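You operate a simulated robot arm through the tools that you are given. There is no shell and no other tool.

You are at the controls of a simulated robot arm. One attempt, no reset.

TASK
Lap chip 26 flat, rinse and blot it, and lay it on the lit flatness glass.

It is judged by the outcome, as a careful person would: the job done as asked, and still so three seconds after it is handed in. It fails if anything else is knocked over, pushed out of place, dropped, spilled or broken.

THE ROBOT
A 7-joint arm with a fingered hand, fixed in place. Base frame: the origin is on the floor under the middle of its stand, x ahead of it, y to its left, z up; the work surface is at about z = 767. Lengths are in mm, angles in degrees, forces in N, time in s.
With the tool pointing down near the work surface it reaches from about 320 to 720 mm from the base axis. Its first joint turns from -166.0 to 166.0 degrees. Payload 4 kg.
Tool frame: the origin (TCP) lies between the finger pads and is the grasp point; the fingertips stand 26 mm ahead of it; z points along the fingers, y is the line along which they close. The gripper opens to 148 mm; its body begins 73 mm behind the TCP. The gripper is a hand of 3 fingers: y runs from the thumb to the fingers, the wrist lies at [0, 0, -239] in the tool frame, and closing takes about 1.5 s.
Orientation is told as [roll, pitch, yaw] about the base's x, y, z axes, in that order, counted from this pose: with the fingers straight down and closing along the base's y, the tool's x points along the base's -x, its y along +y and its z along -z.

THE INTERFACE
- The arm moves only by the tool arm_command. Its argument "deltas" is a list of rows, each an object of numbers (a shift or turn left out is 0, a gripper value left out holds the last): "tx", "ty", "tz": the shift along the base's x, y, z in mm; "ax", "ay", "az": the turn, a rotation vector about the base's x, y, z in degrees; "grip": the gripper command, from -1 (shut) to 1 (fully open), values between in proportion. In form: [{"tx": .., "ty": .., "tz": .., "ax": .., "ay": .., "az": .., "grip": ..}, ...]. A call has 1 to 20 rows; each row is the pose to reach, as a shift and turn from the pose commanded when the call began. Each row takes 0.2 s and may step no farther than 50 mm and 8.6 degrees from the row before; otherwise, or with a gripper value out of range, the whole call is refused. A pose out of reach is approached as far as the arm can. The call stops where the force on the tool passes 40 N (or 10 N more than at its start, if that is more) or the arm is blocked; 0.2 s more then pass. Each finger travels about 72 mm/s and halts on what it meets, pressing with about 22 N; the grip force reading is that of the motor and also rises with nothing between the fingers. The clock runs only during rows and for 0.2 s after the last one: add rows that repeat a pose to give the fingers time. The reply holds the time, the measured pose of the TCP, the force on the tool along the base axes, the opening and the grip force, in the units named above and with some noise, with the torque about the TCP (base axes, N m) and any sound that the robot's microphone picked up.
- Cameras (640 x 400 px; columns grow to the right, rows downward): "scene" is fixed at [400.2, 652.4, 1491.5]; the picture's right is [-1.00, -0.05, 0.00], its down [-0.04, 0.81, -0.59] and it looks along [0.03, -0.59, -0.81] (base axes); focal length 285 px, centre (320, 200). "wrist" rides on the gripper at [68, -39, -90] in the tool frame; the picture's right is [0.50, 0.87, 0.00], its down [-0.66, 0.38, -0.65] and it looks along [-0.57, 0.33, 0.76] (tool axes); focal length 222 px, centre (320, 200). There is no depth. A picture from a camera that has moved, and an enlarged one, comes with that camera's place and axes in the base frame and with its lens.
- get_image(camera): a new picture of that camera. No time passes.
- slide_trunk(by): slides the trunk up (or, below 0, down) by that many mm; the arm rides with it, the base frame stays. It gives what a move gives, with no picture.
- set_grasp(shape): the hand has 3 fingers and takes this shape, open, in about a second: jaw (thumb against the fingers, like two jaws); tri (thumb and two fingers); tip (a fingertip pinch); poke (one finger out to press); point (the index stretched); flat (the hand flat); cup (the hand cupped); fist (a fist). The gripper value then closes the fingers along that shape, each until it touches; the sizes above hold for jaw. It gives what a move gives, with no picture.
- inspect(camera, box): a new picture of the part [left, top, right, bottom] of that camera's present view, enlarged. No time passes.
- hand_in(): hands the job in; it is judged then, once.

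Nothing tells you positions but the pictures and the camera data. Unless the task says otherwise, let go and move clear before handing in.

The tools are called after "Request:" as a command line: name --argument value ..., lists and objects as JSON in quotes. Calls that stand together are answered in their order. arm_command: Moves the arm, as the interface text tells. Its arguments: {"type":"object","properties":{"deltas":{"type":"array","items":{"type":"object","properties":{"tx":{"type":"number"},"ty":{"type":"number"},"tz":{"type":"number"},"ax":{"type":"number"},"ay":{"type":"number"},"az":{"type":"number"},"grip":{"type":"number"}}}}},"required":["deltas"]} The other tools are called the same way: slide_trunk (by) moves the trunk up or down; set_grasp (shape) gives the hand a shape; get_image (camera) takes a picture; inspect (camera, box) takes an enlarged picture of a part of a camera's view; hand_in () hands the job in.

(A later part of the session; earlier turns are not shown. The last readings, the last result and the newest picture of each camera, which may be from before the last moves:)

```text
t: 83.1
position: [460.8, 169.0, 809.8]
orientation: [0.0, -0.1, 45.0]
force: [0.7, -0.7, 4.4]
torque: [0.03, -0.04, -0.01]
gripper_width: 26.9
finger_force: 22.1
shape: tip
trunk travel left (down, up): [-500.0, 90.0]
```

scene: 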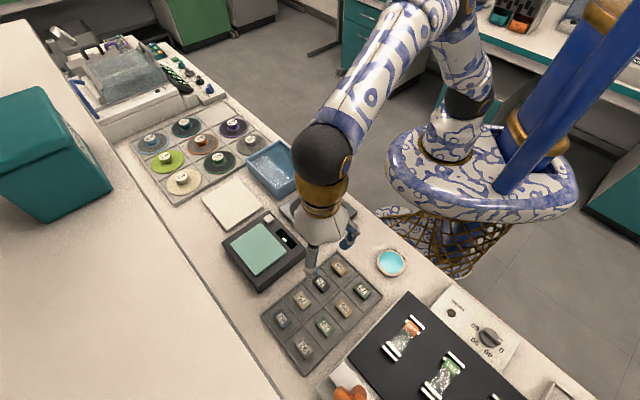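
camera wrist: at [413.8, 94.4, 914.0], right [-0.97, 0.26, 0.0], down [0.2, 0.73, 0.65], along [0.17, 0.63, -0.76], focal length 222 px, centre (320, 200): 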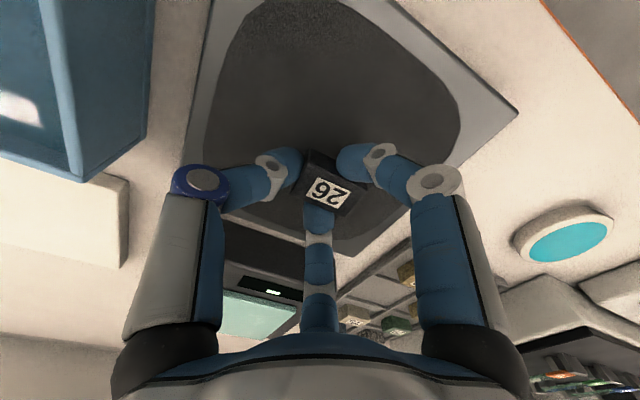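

Request:
arm_command --deltas '[{"tx": -5.35, "ty": 16.46, "tz": -0.4}, {"tx": -19.35, "ty": 26.63, "tz": -0.4}, {"tx": -36.65, "ty": 26.63, "tz": -0.4}, {"tx": -50.65, "ty": 16.46, "tz": -0.4}, {"tx": -56, "ty": 0, "tz": -0.4}, {"tx": -50.65, "ty": -16.46, "tz": -0.4}, {"tx": -36.65, "ty": -26.63, "tz": -0.4}, {"tx": -19.35, "ty": -26.63, "tz": -0.4}, {"tx": -5.35, "ty": -16.46, "tz": -0.4}, {"tx": 0, "ty": 0, "tz": -0.4}, {"tx": -5.35, "ty": 16.46, "tz": -0.4}, {"tx": -19.35, "ty": 26.63, "tz": -0.4}, {"tx": -36.65, "ty": 26.63, "tz": -0.4}, {"tx": -50.65, "ty": 16.46, "tz": -0.4}, {"tx": -56, "ty": 0, "tz": -0.4}, {"tx": -50.65, "ty": -16.46, "tz": -0.4}, {"tx": -36.65, "ty": -26.63, "tz": -0.4}, {"tx": -19.35, "ty": -26.63, "tz": -0.4}, {"tx": -5.35, "ty": -16.46, "tz": -0.4}, {"tx": 0, "ty": 0, "tz": -0.4}]'

Request:
inspect --camera "wrist" --box '[225, 100, 425, 240]'

Request:
inspect --camera "scene" --box '[285, 180, 335, 225]'

```text
t: 87.3
position: [460.4, 167.3, 809.9]
orientation: [0.1, 0.1, 45.0]
force: [-0.5, -1.6, 5.3]
torque: [-0.01, 0.01, 0.0]
gripper_width: 26.3
finger_force: 21.7
shape: tip
trunk travel left (down, up): [-500.0, 90.0]
```

```text
2.86 times, centred on (325, 170) of wrist
camera zoom: at [440.2, 93.0, 900.7], right [-0.97, 0.26, 0.0], down [0.2, 0.73, 0.65], along [0.17, 0.63, -0.76], focal length 635 px, centre (306, 286)
```

zoom: 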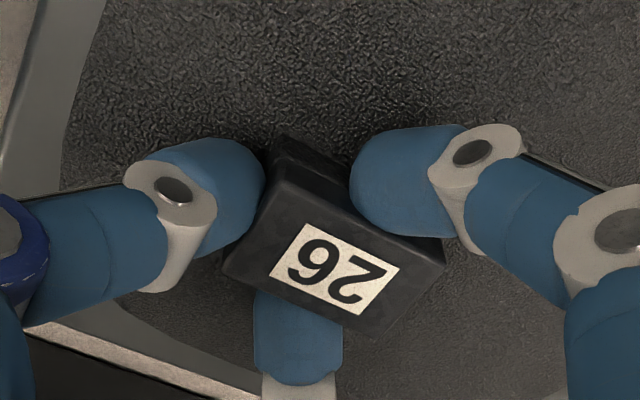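

```text
8.89 times, centred on (310, 202) of scene
camera zoom: at [400.2, 652.4, 1491.5], right [-1.0, -0.05, 0.0], down [-0.04, 0.81, -0.59], along [0.03, -0.59, -0.81], focal length 2536 px, centre (409, 178)
```

zoom: 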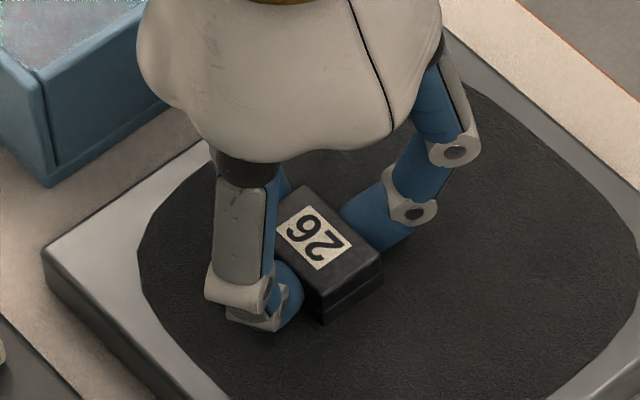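

Lapping so far comes to about 14 loaded circles with even contact. I'll lift the chip and carry it over the rinse bath, centred near (565, 14) by the scene camera.

Request:
arm_command --deltas '[{"tz": 3}, {"tz": 15}, {"tz": 45}, {"tz": 80}, {"tx": 15, "ty": -22, "tz": 92}, {"tx": 36, "ty": -53, "tz": 92}, {"tx": 57, "ty": -84, "tz": 92}, {"tx": 78, "ty": -115, "tz": 92}, {"tx": 95, "ty": -140, "tz": 92}, {"tx": 106, "ty": -157, "tz": 92}, {"tx": 106, "ty": -157, "tz": 92}]'

Request:
get_image --camera "wrist"

Request:
inspect --camera "scene" --box '[220, 90, 380, 230]'

Request:
inspect --camera "wrist" --box '[225, 100, 425, 240]'

```text
t: 89.7
position: [569.3, 10.9, 900.7]
orientation: [0.0, -0.1, 45.0]
force: [0.3, -0.3, -1.2]
torque: [0.01, -0.01, -0.01]
gripper_width: 26.3
finger_force: 22.4
shape: tip
trunk travel left (down, up): [-500.0, 90.0]
```

```text
taken
camera wrist: at [547.8, -63.5, 992.1], right [-0.97, 0.26, 0.0], down [0.2, 0.73, 0.65], along [0.17, 0.63, -0.76], focal length 222 px, centre (320, 200)
```

wrist: 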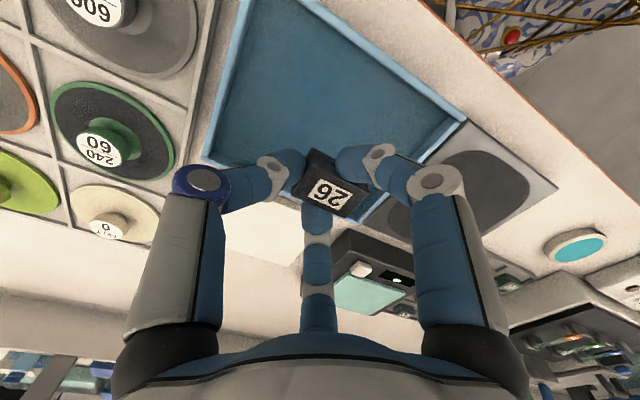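

```text
2.86 times, centred on (300, 160) of scene
camera zoom: at [400.2, 652.4, 1491.5], right [-1.0, -0.05, 0.0], down [-0.04, 0.81, -0.59], along [0.03, -0.59, -0.81], focal length 815 px, centre (377, 314)
```

zoom: 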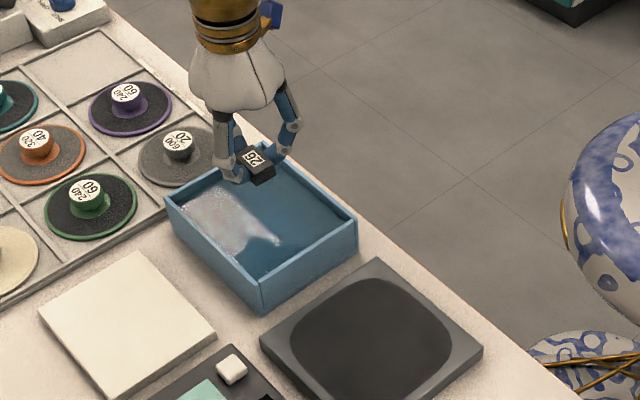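

```text
2.86 times, centred on (325, 170) of wrist
camera zoom: at [547.8, -63.5, 992.1], right [-0.97, 0.26, 0.0], down [0.2, 0.73, 0.65], along [0.17, 0.63, -0.76], focal length 635 px, centre (306, 286)
```

zoom: 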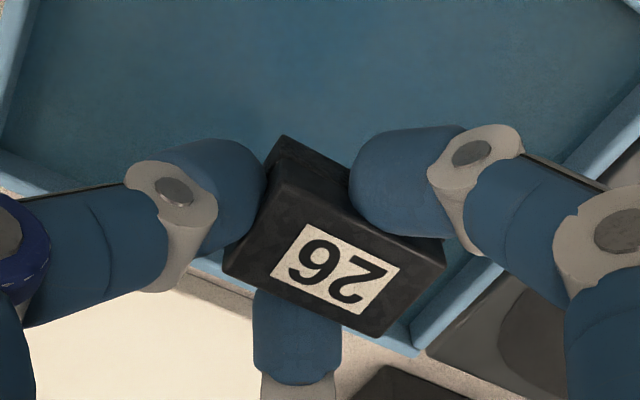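

The chip is centred over the bath. I'll lower it in slowly to keep the water calm.

Request:
arm_command --deltas '[{"tz": -20}, {"tz": -40}, {"tz": -55}, {"tz": -60}, {"tz": -65}, {"tz": -70}, {"tz": -70}]'

Request:
inspect --camera "scene" --box '[240, 110, 330, 200]'

Request:
get_image --camera "wrist"

```text
t: 91.3
position: [568.7, 11.6, 830.1]
orientation: [-0.1, 0.1, 45.0]
force: [-1.2, 0.0, -0.3]
torque: [0.01, -0.01, -0.01]
gripper_width: 26.1
finger_force: 21.4
shape: tip
trunk travel left (down, up): [-500.0, 90.0]
```

```text
4.44 times, centred on (285, 155) of scene
camera zoom: at [400.2, 652.4, 1491.5], right [-1.0, -0.05, 0.0], down [-0.04, 0.81, -0.59], along [0.03, -0.59, -0.81], focal length 1268 px, centre (476, 400)
```

zoom: 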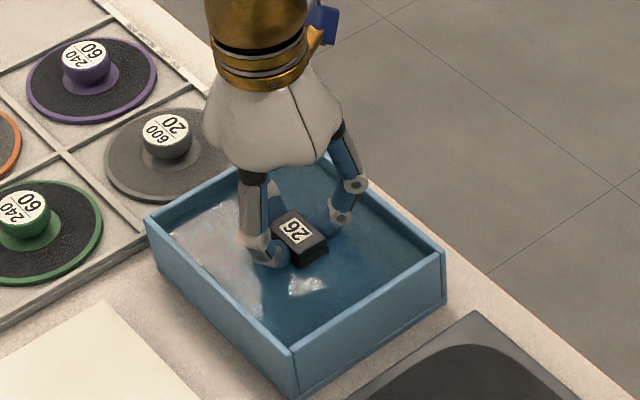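

```text
taken
camera wrist: at [547.1, -63.1, 921.9], right [-0.97, 0.26, 0.0], down [0.2, 0.73, 0.65], along [0.17, 0.63, -0.76], focal length 222 px, centre (320, 200)
```

wrist: 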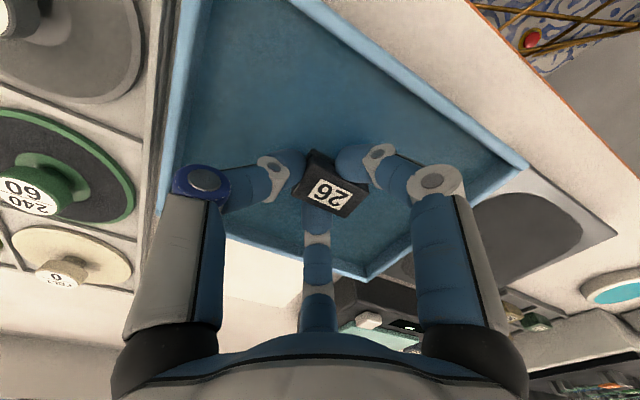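

Request:
arm_command --deltas '[{"tz": -4}, {"tz": -8}, {"tz": -12}, {"tz": -15}, {"tz": -18}, {"tz": -18}]'

Request:
inspect --camera "scene" --box '[255, 125, 325, 195]'

Request:
inspect --camera "wrist" --box '[225, 100, 425, 240]'

```text
t: 92.7
position: [567.6, 11.7, 813.5]
orientation: [0.0, 0.0, 45.0]
force: [-0.7, -0.1, 0.1]
torque: [0.03, 0.01, -0.02]
gripper_width: 26.2
finger_force: 22.0
shape: tip
trunk travel left (down, up): [-500.0, 90.0]
```

```text
5.71 times, centred on (290, 160) of scene
camera zoom: at [400.2, 652.4, 1491.5], right [-1.0, -0.05, 0.0], down [-0.04, 0.81, -0.59], along [0.03, -0.59, -0.81], focal length 1630 px, centre (491, 429)
```

zoom: 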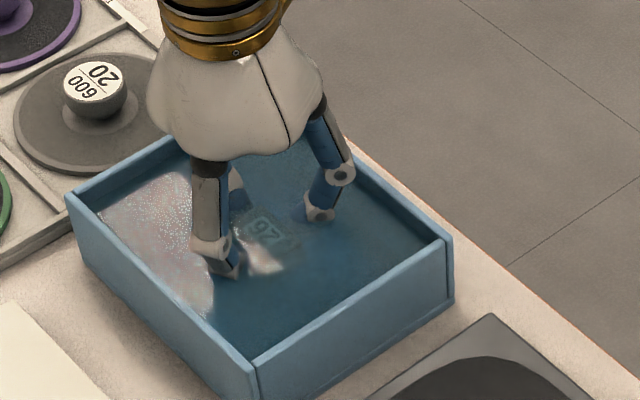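

```text
2.86 times, centred on (325, 170) of wrist
camera zoom: at [547.2, -63.1, 904.2], right [-0.97, 0.26, 0.0], down [0.2, 0.73, 0.65], along [0.17, 0.63, -0.76], focal length 635 px, centre (306, 286)
```

zoom: 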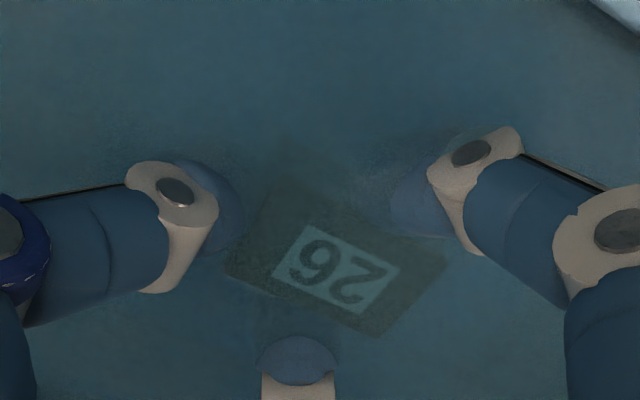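

The chip is fully under water and visible below the surface. I'll swish it gently for a few seconds to rinse off the slurry.

Request:
arm_command --deltas '[{"tx": 3, "ty": -3, "tz": -2}, {"tx": 6, "ty": -6, "tz": -2}, {"tx": 9, "ty": -9, "tz": -2}, {"tx": 6, "ty": -6, "tz": -2}, {"tx": 3, "ty": -3, "tz": -2}, {"tx": 0, "ty": 0, "tz": -2}, {"tx": -3, "ty": 3, "tz": -2}, {"tx": -6, "ty": 6, "tz": -2}, {"tx": -9, "ty": 9, "tz": -2}, {"tx": -6, "ty": 6, "tz": -2}, {"tx": -3, "ty": 3, "tz": -2}, {"tx": 0, "ty": 0, "tz": -2}, {"tx": 4, "ty": -4, "tz": -2}, {"tx": 8, "ty": -8, "tz": -2}, {"tx": 4, "ty": -4, "tz": -2}, {"tx": 0, "ty": 0, "tz": -2}, {"tx": -4, "ty": 4, "tz": -2}, {"tx": -8, "ty": 8, "tz": -2}, {"tx": -4, "ty": 4, "tz": -2}, {"tx": 0, "ty": 0, "tz": -2}]'

Request:
arm_command --deltas '[{"tx": 3, "ty": 3}, {"tx": 6, "ty": 6}, {"tx": 3, "ty": 3}, {"tx": 0, "ty": 0}, {"tx": -3, "ty": -3}, {"tx": -6, "ty": -6}, {"tx": -3, "ty": -3}, {"tx": 0, "ty": 0}, {"tx": 4, "ty": -4}, {"tx": 8, "ty": -8}, {"tx": 4, "ty": -4}, {"tx": 0, "ty": 0}, {"tx": -4, "ty": 4}, {"tx": -8, "ty": 8}, {"tx": -4, "ty": 4}, {"tx": 0, "ty": 0}]'

Request:
inspect --camera "scene" --box '[255, 125, 325, 195]'

```text
t: 96.9
position: [567.7, 12.6, 811.5]
orientation: [0.0, 0.0, 45.1]
force: [0.7, -0.1, -0.2]
torque: [0.03, 0.01, 0.01]
gripper_width: 25.9
finger_force: 22.3
shape: tip
trunk travel left (down, up): [-500.0, 90.0]
```

```text
t: 100.3
position: [568.8, 11.4, 811.0]
orientation: [0.0, 0.0, 45.1]
force: [0.0, -0.2, -1.1]
torque: [0.02, -0.01, 0.0]
gripper_width: 25.6
finger_force: 21.6
shape: tip
trunk travel left (down, up): [-500.0, 90.0]
```

```text
5.71 times, centred on (290, 160) of scene
camera zoom: at [400.2, 652.4, 1491.5], right [-1.0, -0.05, 0.0], down [-0.04, 0.81, -0.59], along [0.03, -0.59, -0.81], focal length 1630 px, centre (491, 429)
```

zoom: 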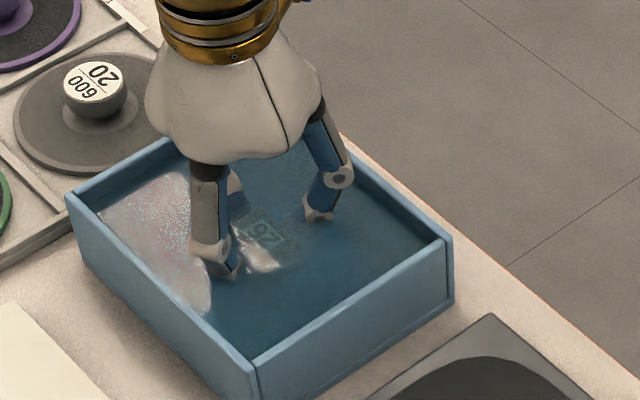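

Rinsed for about 8 s. I'll lift it out slowly and let it drip over the bath before looking at it.

Request:
arm_command --deltas '[{"tz": 4}, {"tz": 8}, {"tz": 12}, {"tz": 16}, {"tz": 20}, {"tz": 25}, {"tz": 30}, {"tz": 35}, {"tz": 35}, {"tz": 35}, {"tz": 35}, {"tz": 35}, {"tz": 35}, {"tz": 35}, {"tz": 35}, {"tz": 35}, {"tz": 35}, {"tz": 35}, {"tz": 35}, {"tz": 35}]'

Request:
inspect --camera "wrist" --box '[225, 100, 425, 240]'

Request:
inspect --camera "scene" --box '[255, 125, 325, 195]'

```text
t: 104.5
position: [566.7, 12.4, 846.6]
orientation: [0.0, 0.0, 44.9]
force: [-0.3, -0.1, -0.4]
torque: [0.03, -0.02, -0.01]
gripper_width: 25.8
finger_force: 22.3
shape: tip
trunk travel left (down, up): [-500.0, 90.0]
```

```text
2.86 times, centred on (325, 170) of wrist
camera zoom: at [547.1, -62.8, 937.1], right [-0.97, 0.26, 0.0], down [0.2, 0.73, 0.65], along [0.17, 0.63, -0.76], focal length 635 px, centre (306, 286)
```

zoom: 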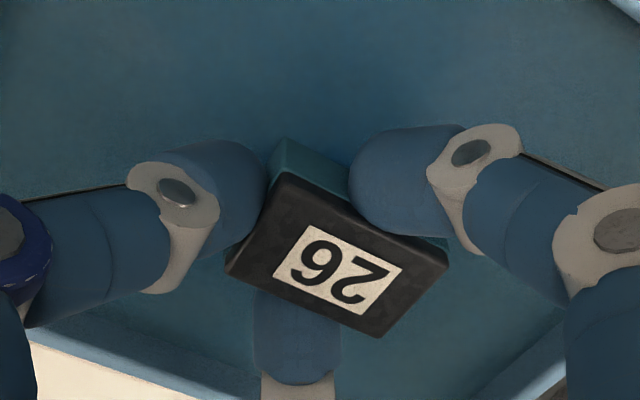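

```text
5.71 times, centred on (290, 160) of scene
camera zoom: at [400.2, 652.4, 1491.5], right [-1.0, -0.05, 0.0], down [-0.04, 0.81, -0.59], along [0.03, -0.59, -0.81], focal length 1630 px, centre (491, 429)
```

zoom: 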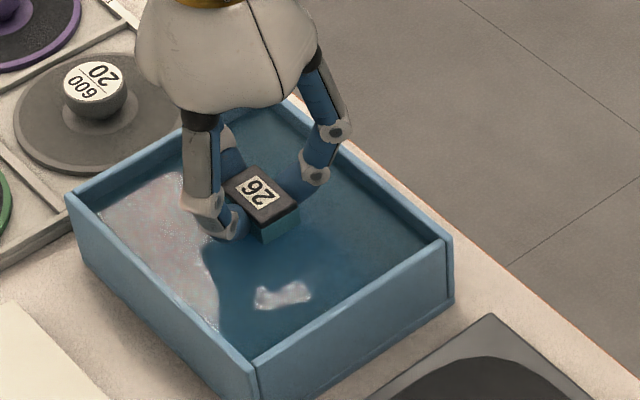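

The slurry is gone and a blue water film now covers the chip's lower part, so it needs blotting. I'll carry it over the near part of the white pad, around (658, 158).

Request:
arm_command --deltas '[{"tz": 20}, {"tz": 45}, {"tx": 15, "ty": 22, "tz": 55}, {"tx": 35, "ty": 52, "tz": 55}, {"tx": 55, "ty": 82, "tz": 55}, {"tx": 75, "ty": 110, "tz": 55}, {"tx": 90, "ty": 132, "tz": 55}, {"tx": 96.5, "ty": 141, "tz": 55}, {"tx": 96.5, "ty": 141, "tz": 55}]'

Request:
get_image --camera "wrist"

Request:
inspect --camera "scene" --box '[180, 120, 320, 260]'

```text
t: 106.5
position: [665.0, 153.9, 900.7]
orientation: [0.0, 0.0, 45.0]
force: [0.5, -0.4, -0.6]
torque: [0.01, -0.02, -0.03]
gripper_width: 25.6
finger_force: 21.9
shape: tip
trunk travel left (down, up): [-500.0, 90.0]
```

```text
taken
camera wrist: at [643.4, 78.3, 992.1], right [-0.97, 0.26, 0.0], down [0.2, 0.73, 0.65], along [0.17, 0.63, -0.76], focal length 222 px, centre (320, 200)
```

wrist: 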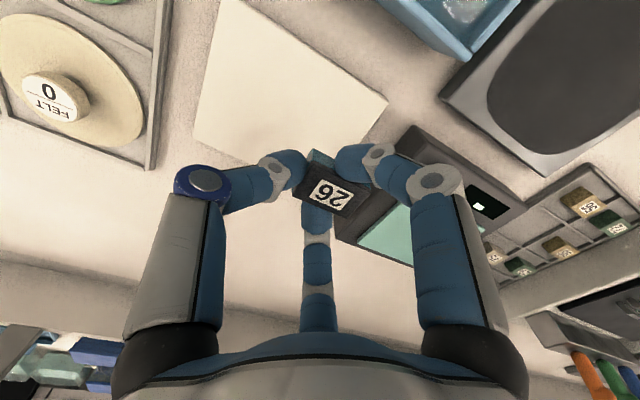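

```text
2.86 times, centred on (250, 190) of scene
camera zoom: at [400.2, 652.4, 1491.5], right [-1.0, -0.05, 0.0], down [-0.04, 0.81, -0.59], along [0.03, -0.59, -0.81], focal length 815 px, centre (520, 229)
```

zoom: 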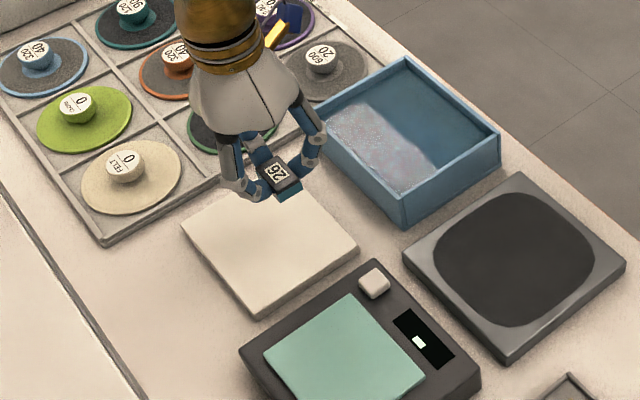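

The pad's corners agree in both views and the chip is well inside it. I'll lower it until it touches the pad.

Request:
arm_command --deltas '[{"tz": -30}, {"tz": -60}, {"tz": -80}, {"tz": -90}, {"tz": -94}, {"tz": -94}]'

Request:
arm_command --deltas '[{"tz": -1.5}, {"tz": -1.5}]'

Request:
arm_command --deltas '[{"tz": -1.5}, {"tz": -1.5}]'

Request:
inspect --camera "scene" --box '[205, 160, 285, 230]'

```text
t: 107.9
position: [664.3, 153.7, 806.5]
orientation: [0.0, 0.1, 45.0]
force: [0.3, -0.9, -0.3]
torque: [0.01, -0.01, -0.02]
gripper_width: 25.4
finger_force: 21.9
shape: tip
trunk travel left (down, up): [-500.0, 90.0]
```

```text
t: 108.5
position: [663.7, 152.6, 805.7]
orientation: [0.0, 0.0, 44.9]
force: [-0.8, 0.0, -0.3]
torque: [0.0, 0.01, -0.01]
gripper_width: 25.6
finger_force: 21.8
shape: tip
trunk travel left (down, up): [-500.0, 90.0]
```

```text
t: 109.1
position: [664.6, 153.4, 803.3]
orientation: [0.0, -0.1, 45.0]
force: [0.9, -0.6, 0.4]
torque: [0.05, 0.01, -0.01]
gripper_width: 25.4
finger_force: 22.1
shape: tip
trunk travel left (down, up): [-500.0, 90.0]
```

```text
5.71 times, centred on (245, 195) of scene
camera zoom: at [400.2, 652.4, 1491.5], right [-1.0, -0.05, 0.0], down [-0.04, 0.81, -0.59], along [0.03, -0.59, -0.81], focal length 1630 px, centre (749, 229)
```

zoom: 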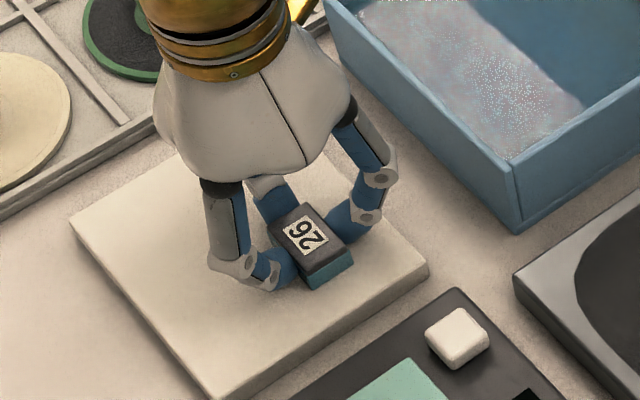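

Request:
arm_command --deltas '[{"tz": -1}, {"tz": -1}]'

Request:
arm_command --deltas '[{"tz": -1}, {"tz": -1}]'

Request:
arm_command --deltas '[{"tz": -1}, {"tz": -1}]'

```text
t: 109.7
position: [664.0, 153.9, 801.8]
orientation: [0.0, 0.0, 45.0]
force: [1.1, -1.0, 8.3]
torque: [0.04, -0.04, -0.01]
gripper_width: 25.4
finger_force: 21.9
shape: tip
trunk travel left (down, up): [-500.0, 90.0]
```

```text
t: 110.3
position: [663.8, 153.5, 802.6]
orientation: [-0.1, -0.1, 45.0]
force: [1.4, -0.8, 14.7]
torque: [0.03, -0.02, 0.01]
gripper_width: 25.6
finger_force: 21.7
shape: tip
trunk travel left (down, up): [-500.0, 90.0]
```

```text
t: 110.9
position: [663.7, 151.9, 802.4]
orientation: [-0.1, -0.1, 44.9]
force: [2.7, -2.0, 21.8]
torque: [0.02, -0.06, 0.02]
gripper_width: 26.2
finger_force: 22.1
shape: tip
trunk travel left (down, up): [-500.0, 90.0]
```

The chip is pressed on the pad. I'll ease to about 14 N, hold 3 s, then lift and look at the chip and the pad.

Request:
arm_command --deltas '[{"tz": 0.8}, {"tz": 0.8}, {"tz": 0.8}, {"tz": 0.8}, {"tz": 0.8}, {"tz": 0.8}, {"tz": 0.8}, {"tz": 0.8}, {"tz": 0.8}, {"tz": 0.8}, {"tz": 0.8}, {"tz": 0.8}, {"tz": 0.8}, {"tz": 0.8}, {"tz": 3}, {"tz": 6}, {"tz": 12}, {"tz": 20}, {"tz": 20}]'

Request:
inspect --camera "scene" --box '[205, 160, 285, 230]'

Request:
inspect --camera "wrist" --box '[225, 100, 425, 240]'

```text
t: 114.9
position: [663.4, 152.0, 820.5]
orientation: [0.1, 0.0, 45.0]
force: [-0.9, 0.6, -0.5]
torque: [-0.02, -0.01, 0.02]
gripper_width: 25.8
finger_force: 22.6
shape: tip
trunk travel left (down, up): [-500.0, 90.0]
```

```text
5.71 times, centred on (245, 195) of scene
camera zoom: at [400.2, 652.4, 1491.5], right [-1.0, -0.05, 0.0], down [-0.04, 0.81, -0.59], along [0.03, -0.59, -0.81], focal length 1630 px, centre (749, 229)
```

zoom: 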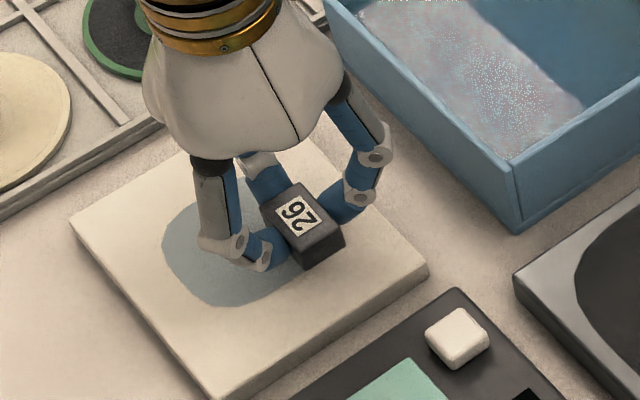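

```text
2.86 times, centred on (325, 170) of wrist
camera zoom: at [643.5, 78.3, 912.3], right [-0.97, 0.26, 0.0], down [0.2, 0.73, 0.65], along [0.17, 0.63, -0.76], focal length 635 px, centre (306, 286)
```

zoom: 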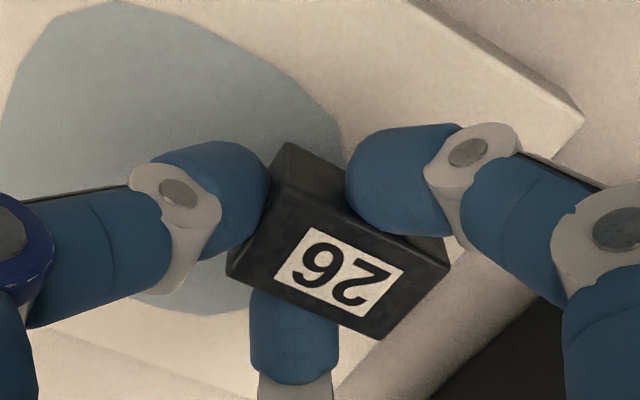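

Request:
inspect --camera "scene" --box '[235, 190, 265, 215]'

Request:
inspect --camera "wrist" --box '[295, 140, 375, 230]'

Request:
inspect --camera "scene" --box '[220, 200, 310, 290]'

```text
16.00 times, centred on (250, 202) of scene
camera zoom: at [400.2, 652.4, 1491.5], right [-1.0, -0.05, 0.0], down [-0.04, 0.81, -0.59], along [0.03, -0.59, -0.81], focal length 4565 px, centre (1440, 160)
```

zoom: 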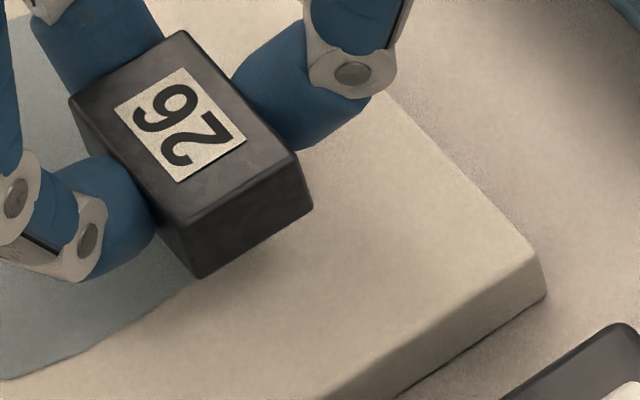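

```text
4.44 times, centred on (335, 185) of wrist
camera zoom: at [643.5, 78.3, 912.3], right [-0.97, 0.26, 0.0], down [0.2, 0.73, 0.65], along [0.17, 0.63, -0.76], focal length 987 px, centre (253, 267)
```

zoom: 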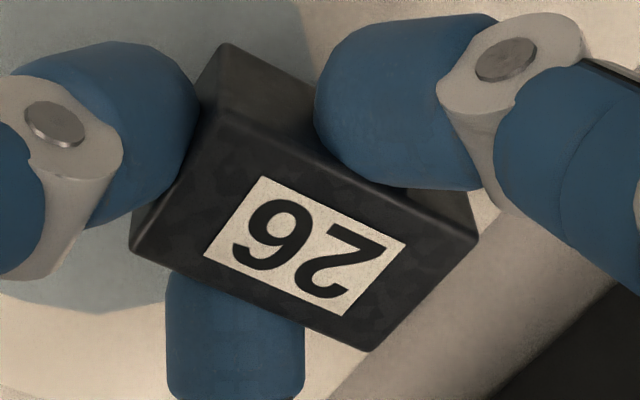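

```text
4.44 times, centred on (265, 245) of scene
camera zoom: at [400.2, 652.4, 1491.5], right [-1.0, -0.05, 0.0], down [-0.04, 0.81, -0.59], along [0.03, -0.59, -0.81], focal length 1268 px, centre (564, 0)
```

zoom: 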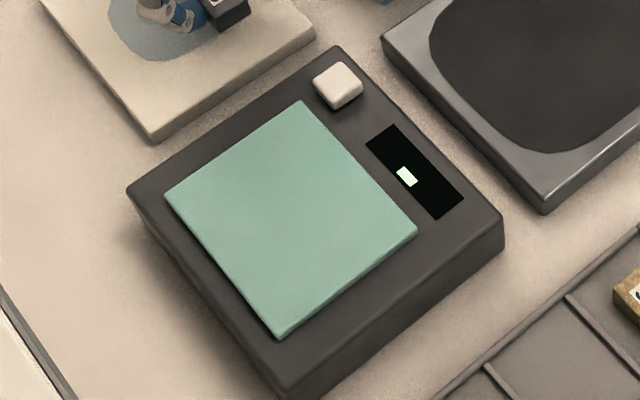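

The chip is clean and dry, and the pad shows the wet mark. Next I'll carry it over the flatness glass, centred near (578, 318), and check its height and position from above.

Request:
arm_command --deltas '[{"tz": 25}, {"tz": 60}, {"tx": -8, "ty": 16, "tz": 80}, {"tx": -23, "ty": 47, "tz": 80}, {"tx": -39, "ty": 80, "tz": 80}, {"tx": -55, "ty": 112, "tz": 80}, {"tx": -69, "ty": 141, "tz": 80}, {"tx": -77, "ty": 157, "tz": 80}, {"tx": -79.7, "ty": 162.6, "tz": 80}, {"tx": -79.7, "ty": 162.6, "tz": 80}]'

Request:
get_image --camera "wrist"

Request:
inspect --camera "scene" --box '[205, 180, 325, 300]'

```text
t: 117.1
position: [583.6, 315.6, 900.2]
orientation: [0.0, 0.0, 45.0]
force: [0.9, -0.4, -0.9]
torque: [0.01, -0.04, -0.02]
gripper_width: 25.7
finger_force: 21.9
shape: tip
trunk travel left (down, up): [-500.0, 90.0]
```

```text
taken
camera wrist: at [563.4, 241.1, 991.4], right [-0.97, 0.26, 0.0], down [0.2, 0.73, 0.65], along [0.17, 0.63, -0.76], focal length 222 px, centre (320, 200)
```

wrist: 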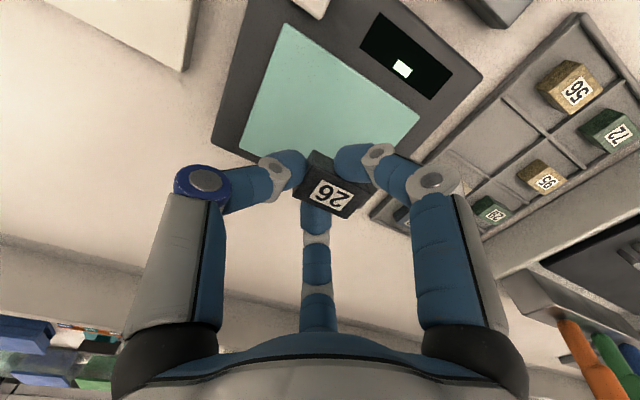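

```text
3.33 times, centred on (265, 240) of scene
camera zoom: at [400.2, 652.4, 1491.5], right [-1.0, -0.05, 0.0], down [-0.04, 0.81, -0.59], along [0.03, -0.59, -0.81], focal length 951 px, centre (503, 67)
```

zoom: 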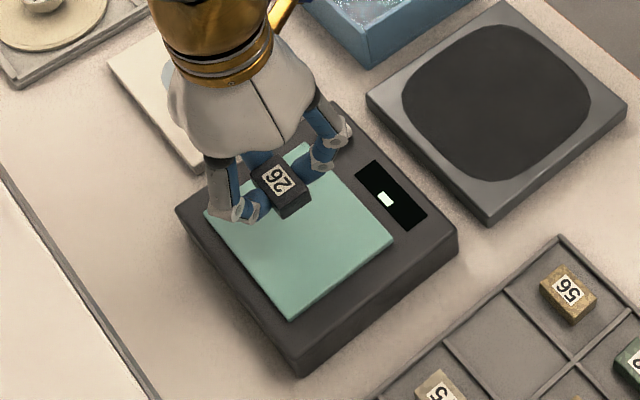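

Both views agree on a glass centre near (578, 317) and height near 812. I'll lower the chip toward the glass, then feel for gentle contact.

Request:
arm_command --deltas '[{"tz": -20}, {"tz": -40}, {"tz": -52}, {"tz": -58}, {"tz": -58}]'

Request:
inspect --camera "scene" --box '[225, 200, 305, 280]'

Request:
get_image --camera "wrist"

```text
t: 118.3
position: [582.7, 316.8, 841.5]
orientation: [0.0, 0.0, 45.1]
force: [1.6, 0.0, -0.1]
torque: [-0.01, -0.01, 0.01]
gripper_width: 25.8
finger_force: 22.1
shape: tip
trunk travel left (down, up): [-500.0, 90.0]
```

```text
5.00 times, centred on (265, 240) of scene
camera zoom: at [400.2, 652.4, 1491.5], right [-1.0, -0.05, 0.0], down [-0.04, 0.81, -0.59], along [0.03, -0.59, -0.81], focal length 1426 px, centre (595, 0)
```

zoom: 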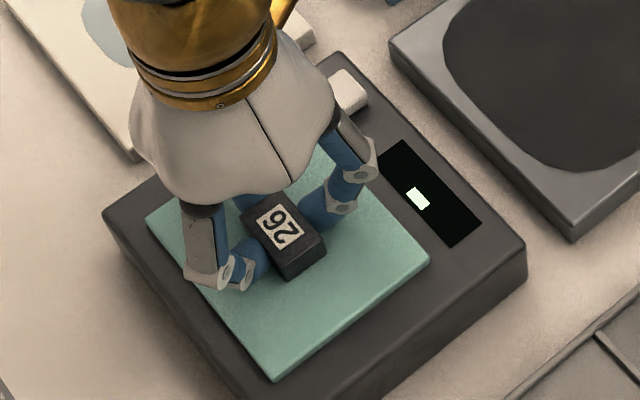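

```text
taken
camera wrist: at [563.1, 240.8, 932.8], right [-0.97, 0.26, 0.0], down [0.2, 0.73, 0.65], along [0.17, 0.63, -0.76], focal length 222 px, centre (320, 200)
```

wrist: 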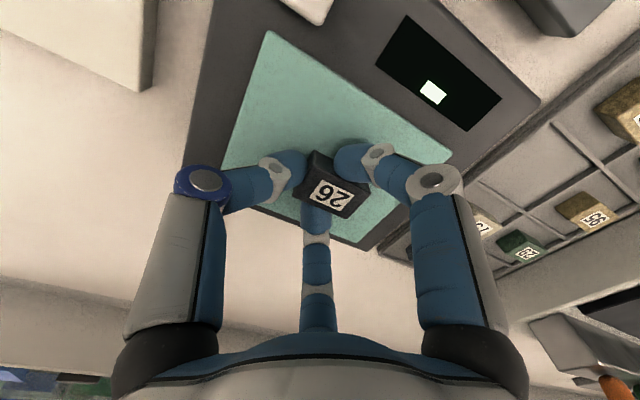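

Request:
arm_command --deltas '[{"tz": -1.5}, {"tz": -3}, {"tz": -3}]'

Request:
arm_command --deltas '[{"tz": -1}, {"tz": -2}, {"tz": -2}]'

Request:
arm_command --deltas '[{"tz": -1}, {"tz": -1}]'

Request:
inspect --camera "scene" --box '[235, 205, 295, 265]'

```text
t: 119.1
position: [584.0, 315.4, 840.2]
orientation: [-0.1, -0.1, 44.9]
force: [1.1, -0.9, 5.9]
torque: [0.01, -0.01, 0.03]
gripper_width: 25.7
finger_force: 22.0
shape: tip
trunk travel left (down, up): [-500.0, 90.0]
```

```text
t: 119.9
position: [583.6, 316.1, 839.2]
orientation: [-0.1, -0.1, 45.0]
force: [2.9, 1.7, 16.2]
torque: [0.06, -0.03, 0.03]
gripper_width: 26.0
finger_force: 22.2
shape: tip
trunk travel left (down, up): [-500.0, 90.0]
```

```text
t: 120.5
position: [583.8, 316.0, 838.5]
orientation: [-0.1, -0.2, 45.0]
force: [3.8, 1.3, 25.6]
torque: [0.12, -0.06, 0.02]
gripper_width: 26.4
finger_force: 22.3
shape: tip
trunk travel left (down, up): [-500.0, 90.0]
```

```text
6.67 times, centred on (265, 235) of scene
camera zoom: at [400.2, 652.4, 1491.5], right [-1.0, -0.05, 0.0], down [-0.04, 0.81, -0.59], along [0.03, -0.59, -0.81], focal length 1902 px, centre (687, -33)
```

zoom: 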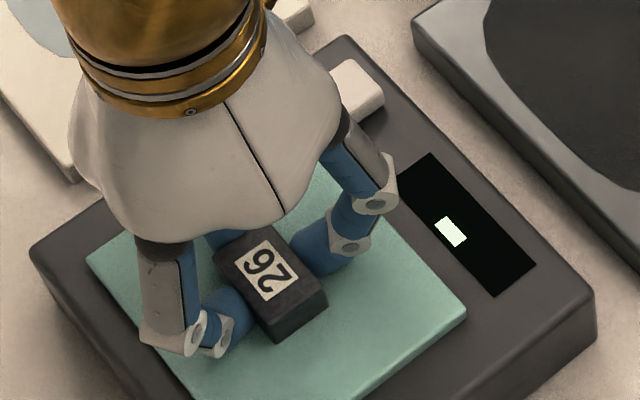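

Contact came slightly higher than expected (TCP ≈ 839.5). I'll back off 3 mm so the chip just rests on the glass, then open the fingers a little.

Request:
arm_command --deltas '[{"tz": 1.5}, {"tz": 3}, {"tz": 3}, {"tz": 3, "grip": -0.6}, {"tz": 3, "grip": -0.52}, {"tz": 3, "grip": -0.45}, {"tz": 3, "grip": -0.4}, {"tz": 3}, {"tz": 3}]'

Request:
inspect --camera "scene" --box '[235, 205, 295, 265]'

Request:
inspect --camera "wrist" --box '[225, 100, 425, 240]'

```text
t: 122.5
position: [584.7, 315.1, 839.9]
orientation: [0.0, 0.0, 45.0]
force: [0.7, 0.0, 4.7]
torque: [0.0, 0.02, -0.02]
gripper_width: 43.9
finger_force: 0.1
shape: tip
trunk travel left (down, up): [-500.0, 90.0]
```

```text
6.67 times, centred on (265, 235) of scene
camera zoom: at [400.2, 652.4, 1491.5], right [-1.0, -0.05, 0.0], down [-0.04, 0.81, -0.59], along [0.03, -0.59, -0.81], focal length 1902 px, centre (687, -33)
```

zoom: 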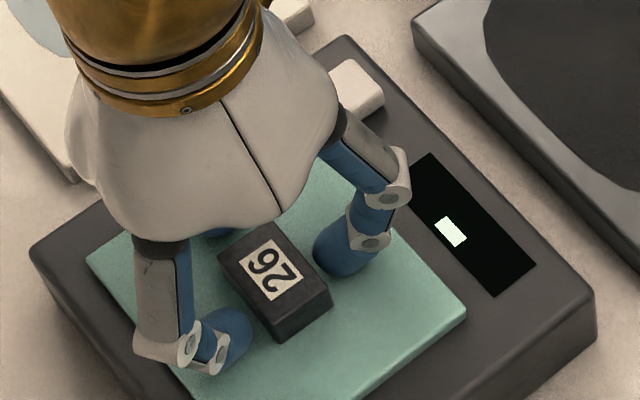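

```text
2.86 times, centred on (325, 170) of wrist
camera zoom: at [563.7, 240.7, 930.9], right [-0.97, 0.26, 0.0], down [0.2, 0.73, 0.65], along [0.17, 0.63, -0.76], focal length 635 px, centre (306, 286)
```

zoom: 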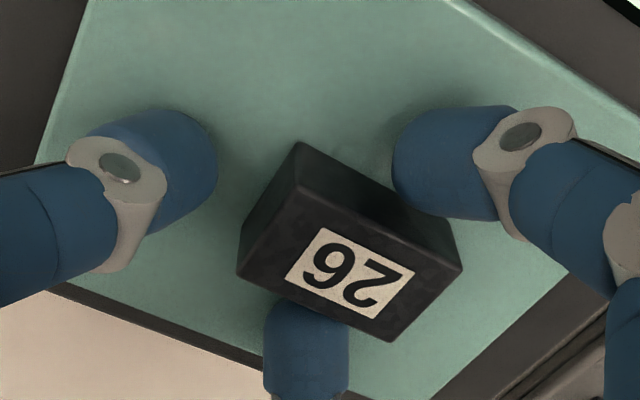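

Chip 26 is resting on the glass and the fingers are clear of it. I'll rise straight up and look at the glass's readout.

Request:
arm_command --deltas '[{"tz": 1}, {"tz": 2.5}, {"tz": 5}, {"tz": 10}, {"tz": 20}, {"tz": 40}, {"tz": 70}, {"tz": 100}, {"tz": 100}]'

Request:
inspect --camera "scene" --box '[220, 200, 310, 290]'

Request:
get_image --camera "wrist"

```text
t: 124.5
position: [583.6, 317.2, 941.3]
orientation: [0.0, 0.0, 45.0]
force: [0.3, 0.2, 0.2]
torque: [-0.04, 0.0, -0.01]
gripper_width: 44.4
finger_force: 0.1
shape: tip
trunk travel left (down, up): [-500.0, 90.0]
```

```text
4.44 times, centred on (265, 245) of scene
camera zoom: at [400.2, 652.4, 1491.5], right [-1.0, -0.05, 0.0], down [-0.04, 0.81, -0.59], along [0.03, -0.59, -0.81], focal length 1268 px, centre (564, 0)
```

zoom: 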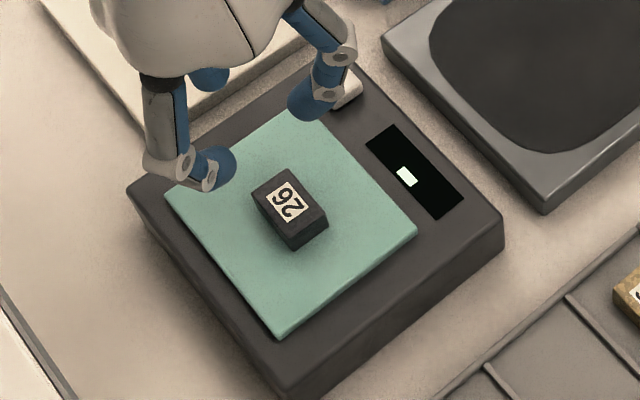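

```text
taken
camera wrist: at [563.3, 243.1, 1032.6], right [-0.97, 0.26, 0.0], down [0.2, 0.73, 0.65], along [0.17, 0.63, -0.76], focal length 222 px, centre (320, 200)
```

wrist: 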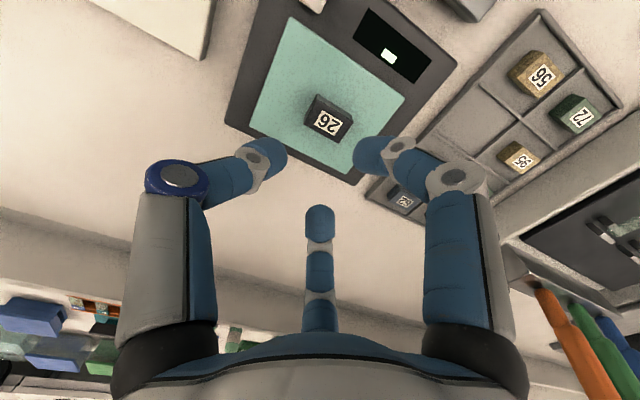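

Request:
inspect --camera "wrist" --box '[340, 0, 470, 90]'

Request:
inspect --camera "scene" --box '[245, 215, 285, 250]'

Request:
inspect --camera "wrist" --box '[245, 10, 410, 190]'

Request:
get_image --camera "scene"

```text
4.44 times, centred on (405, 45) of wrist
camera zoom: at [563.3, 243.1, 1032.6], right [-0.97, 0.26, 0.0], down [0.2, 0.73, 0.65], along [0.17, 0.63, -0.76], focal length 987 px, centre (-58, 889)
```

zoom: 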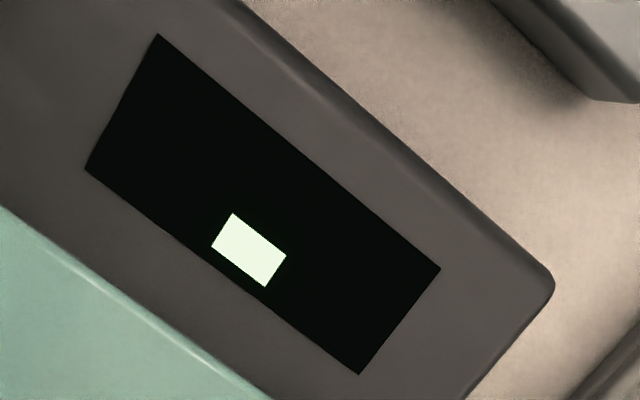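

```text
11.43 times, centred on (265, 232) of scene
camera zoom: at [400.2, 652.4, 1491.5], right [-1.0, -0.05, 0.0], down [-0.04, 0.81, -0.59], along [0.03, -0.59, -0.81], focal length 3261 px, centre (949, -171)
```

zoom: 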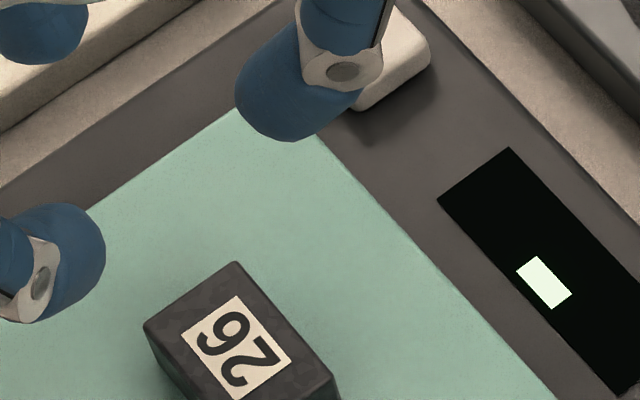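

```text
2.22 times, centred on (328, 100) of wrist
camera zoom: at [563.3, 243.1, 1032.6], right [-0.97, 0.26, 0.0], down [0.2, 0.73, 0.65], along [0.17, 0.63, -0.76], focal length 494 px, centre (303, 422)
```

zoom: 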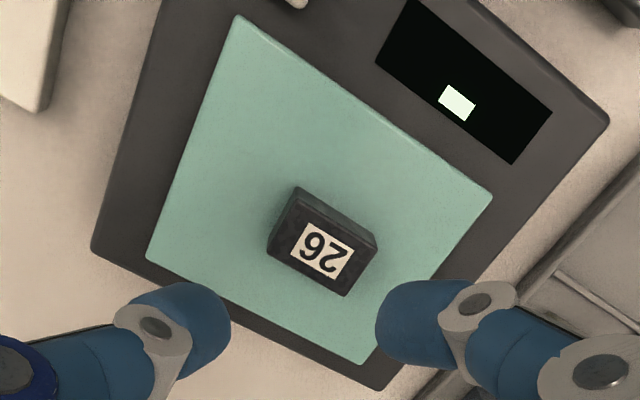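

```text
taken
```

scene: 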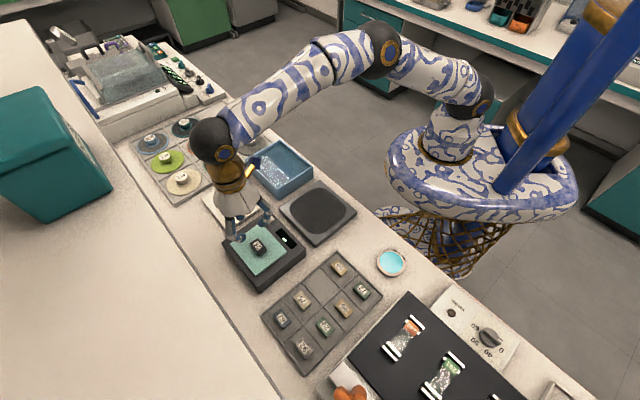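

Chip 26 lies flat near the centre of the glass and everything else is in place. The glass shades like an ordinary surface and the readout hasn't changed, so it may not be lit yet. I'll view the cream button from another angle before deciding.

Request:
arm_command --deltas '[{"tx": 5, "ty": -25, "tz": 10}, {"tx": 10, "ty": -50, "tz": 20}, {"tx": 15, "ty": -75, "tz": 30}, {"tx": 20, "ty": -100, "tz": 40}, {"tx": 20, "ty": -120, "tz": 50}, {"tx": 20, "ty": -120, "tz": 50}]'

Request:
get_image --camera "wrist"

Request:
inspect --camera "scene" --box '[220, 200, 310, 290]'

```text
t: 125.9
position: [604.1, 194.9, 989.7]
orientation: [0.0, 0.0, 45.0]
force: [0.6, 0.3, 0.3]
torque: [0.03, 0.0, -0.01]
gripper_width: 44.2
finger_force: 0.0
shape: tip
trunk travel left (down, up): [-500.0, 90.0]
```

```text
taken
camera wrist: at [583.9, 120.6, 1080.3], right [-0.97, 0.26, 0.0], down [0.2, 0.73, 0.65], along [0.17, 0.63, -0.76], focal length 222 px, centre (320, 200)
```

wrist: 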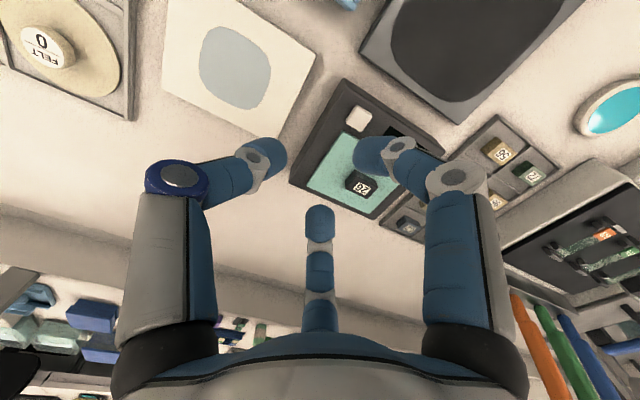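

```text
4.44 times, centred on (265, 245) of scene
camera zoom: at [400.2, 652.4, 1491.5], right [-1.0, -0.05, 0.0], down [-0.04, 0.81, -0.59], along [0.03, -0.59, -0.81], focal length 1268 px, centre (564, 0)
```

zoom: 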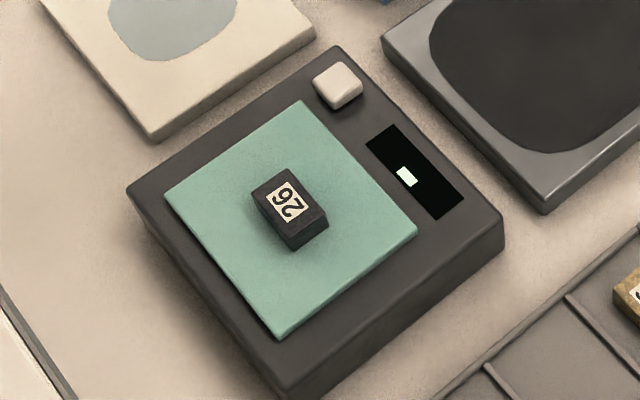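

The readout and glass are unchanged, so I'll use the button and watch the response. The button is near (566, 223). I'll switch the hand to the one-finger press shape up here first.

Request:
set_grasp --shape "poke"

Request:
arm_command --deltas '[{"grip": -1}, {"grip": -1}, {"grip": -1}, {"grip": -1}, {"grip": -1}, {"grip": -1}, {"grip": -1}, {"grip": -1}]'

Request:
get_image --camera "wrist"

Request:
inspect --camera "scene" --box '[190, 100, 310, 220]'

```text
t: 126.8
position: [604.0, 196.5, 988.3]
orientation: [0.0, 0.0, 45.0]
force: [0.0, 0.1, 0.5]
torque: [0.01, -0.01, 0.01]
gripper_width: 0.0
finger_force: 0.1
shape: poke
trunk travel left (down, up): [-500.0, 90.0]
```

```text
t: 128.6
position: [604.6, 195.2, 989.3]
orientation: [0.0, 0.0, 45.0]
force: [0.0, 0.2, -0.5]
torque: [0.0, 0.01, -0.03]
gripper_width: 0.2
finger_force: 21.8
shape: jaw
trunk travel left (down, up): [-500.0, 90.0]
```

```text
taken
camera wrist: at [583.9, 120.9, 1080.2], right [-0.97, 0.26, 0.0], down [0.2, 0.73, 0.65], along [0.17, 0.63, -0.76], focal length 222 px, centre (320, 200)
```

wrist: 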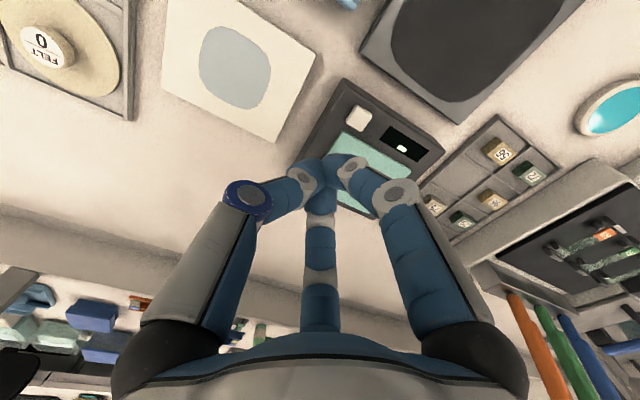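

```text
3.33 times, centred on (250, 160) of scene
camera zoom: at [400.2, 652.4, 1491.5], right [-1.0, -0.05, 0.0], down [-0.04, 0.81, -0.59], along [0.03, -0.59, -0.81], focal length 951 px, centre (553, 333)
```

zoom: 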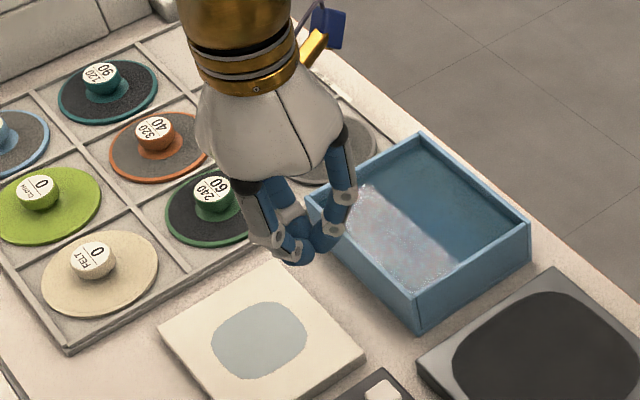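

Sending a grip value put the hand back to jaw. I'll set the press shape again, leave grip alone, and look at it.

Request:
set_grasp --shape "poke"

Request:
get_image --camera "wrist"

Request:
inspect --camera "scene" --box '[190, 100, 310, 220]'

```text
t: 129.5
position: [604.8, 197.1, 989.6]
orientation: [0.1, 0.0, 45.1]
force: [-0.1, 0.7, 0.4]
torque: [0.01, 0.01, -0.04]
gripper_width: 0.1
finger_force: 0.1
shape: poke
trunk travel left (down, up): [-500.0, 90.0]
```

```text
taken
camera wrist: at [583.9, 120.9, 1080.2], right [-0.97, 0.26, 0.0], down [0.2, 0.73, 0.65], along [0.17, 0.63, -0.76], focal length 222 px, centre (320, 200)
```

wrist: 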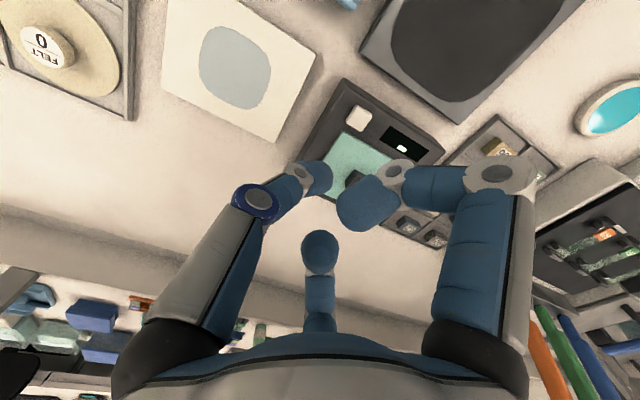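

```text
3.33 times, centred on (250, 160) of scene
camera zoom: at [400.2, 652.4, 1491.5], right [-1.0, -0.05, 0.0], down [-0.04, 0.81, -0.59], along [0.03, -0.59, -0.81], focal length 951 px, centre (553, 333)
```

zoom: 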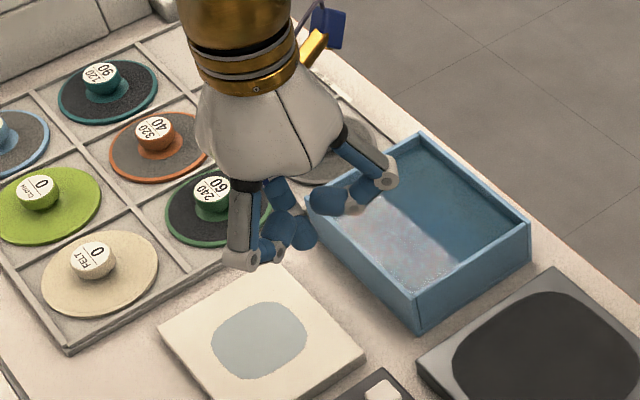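

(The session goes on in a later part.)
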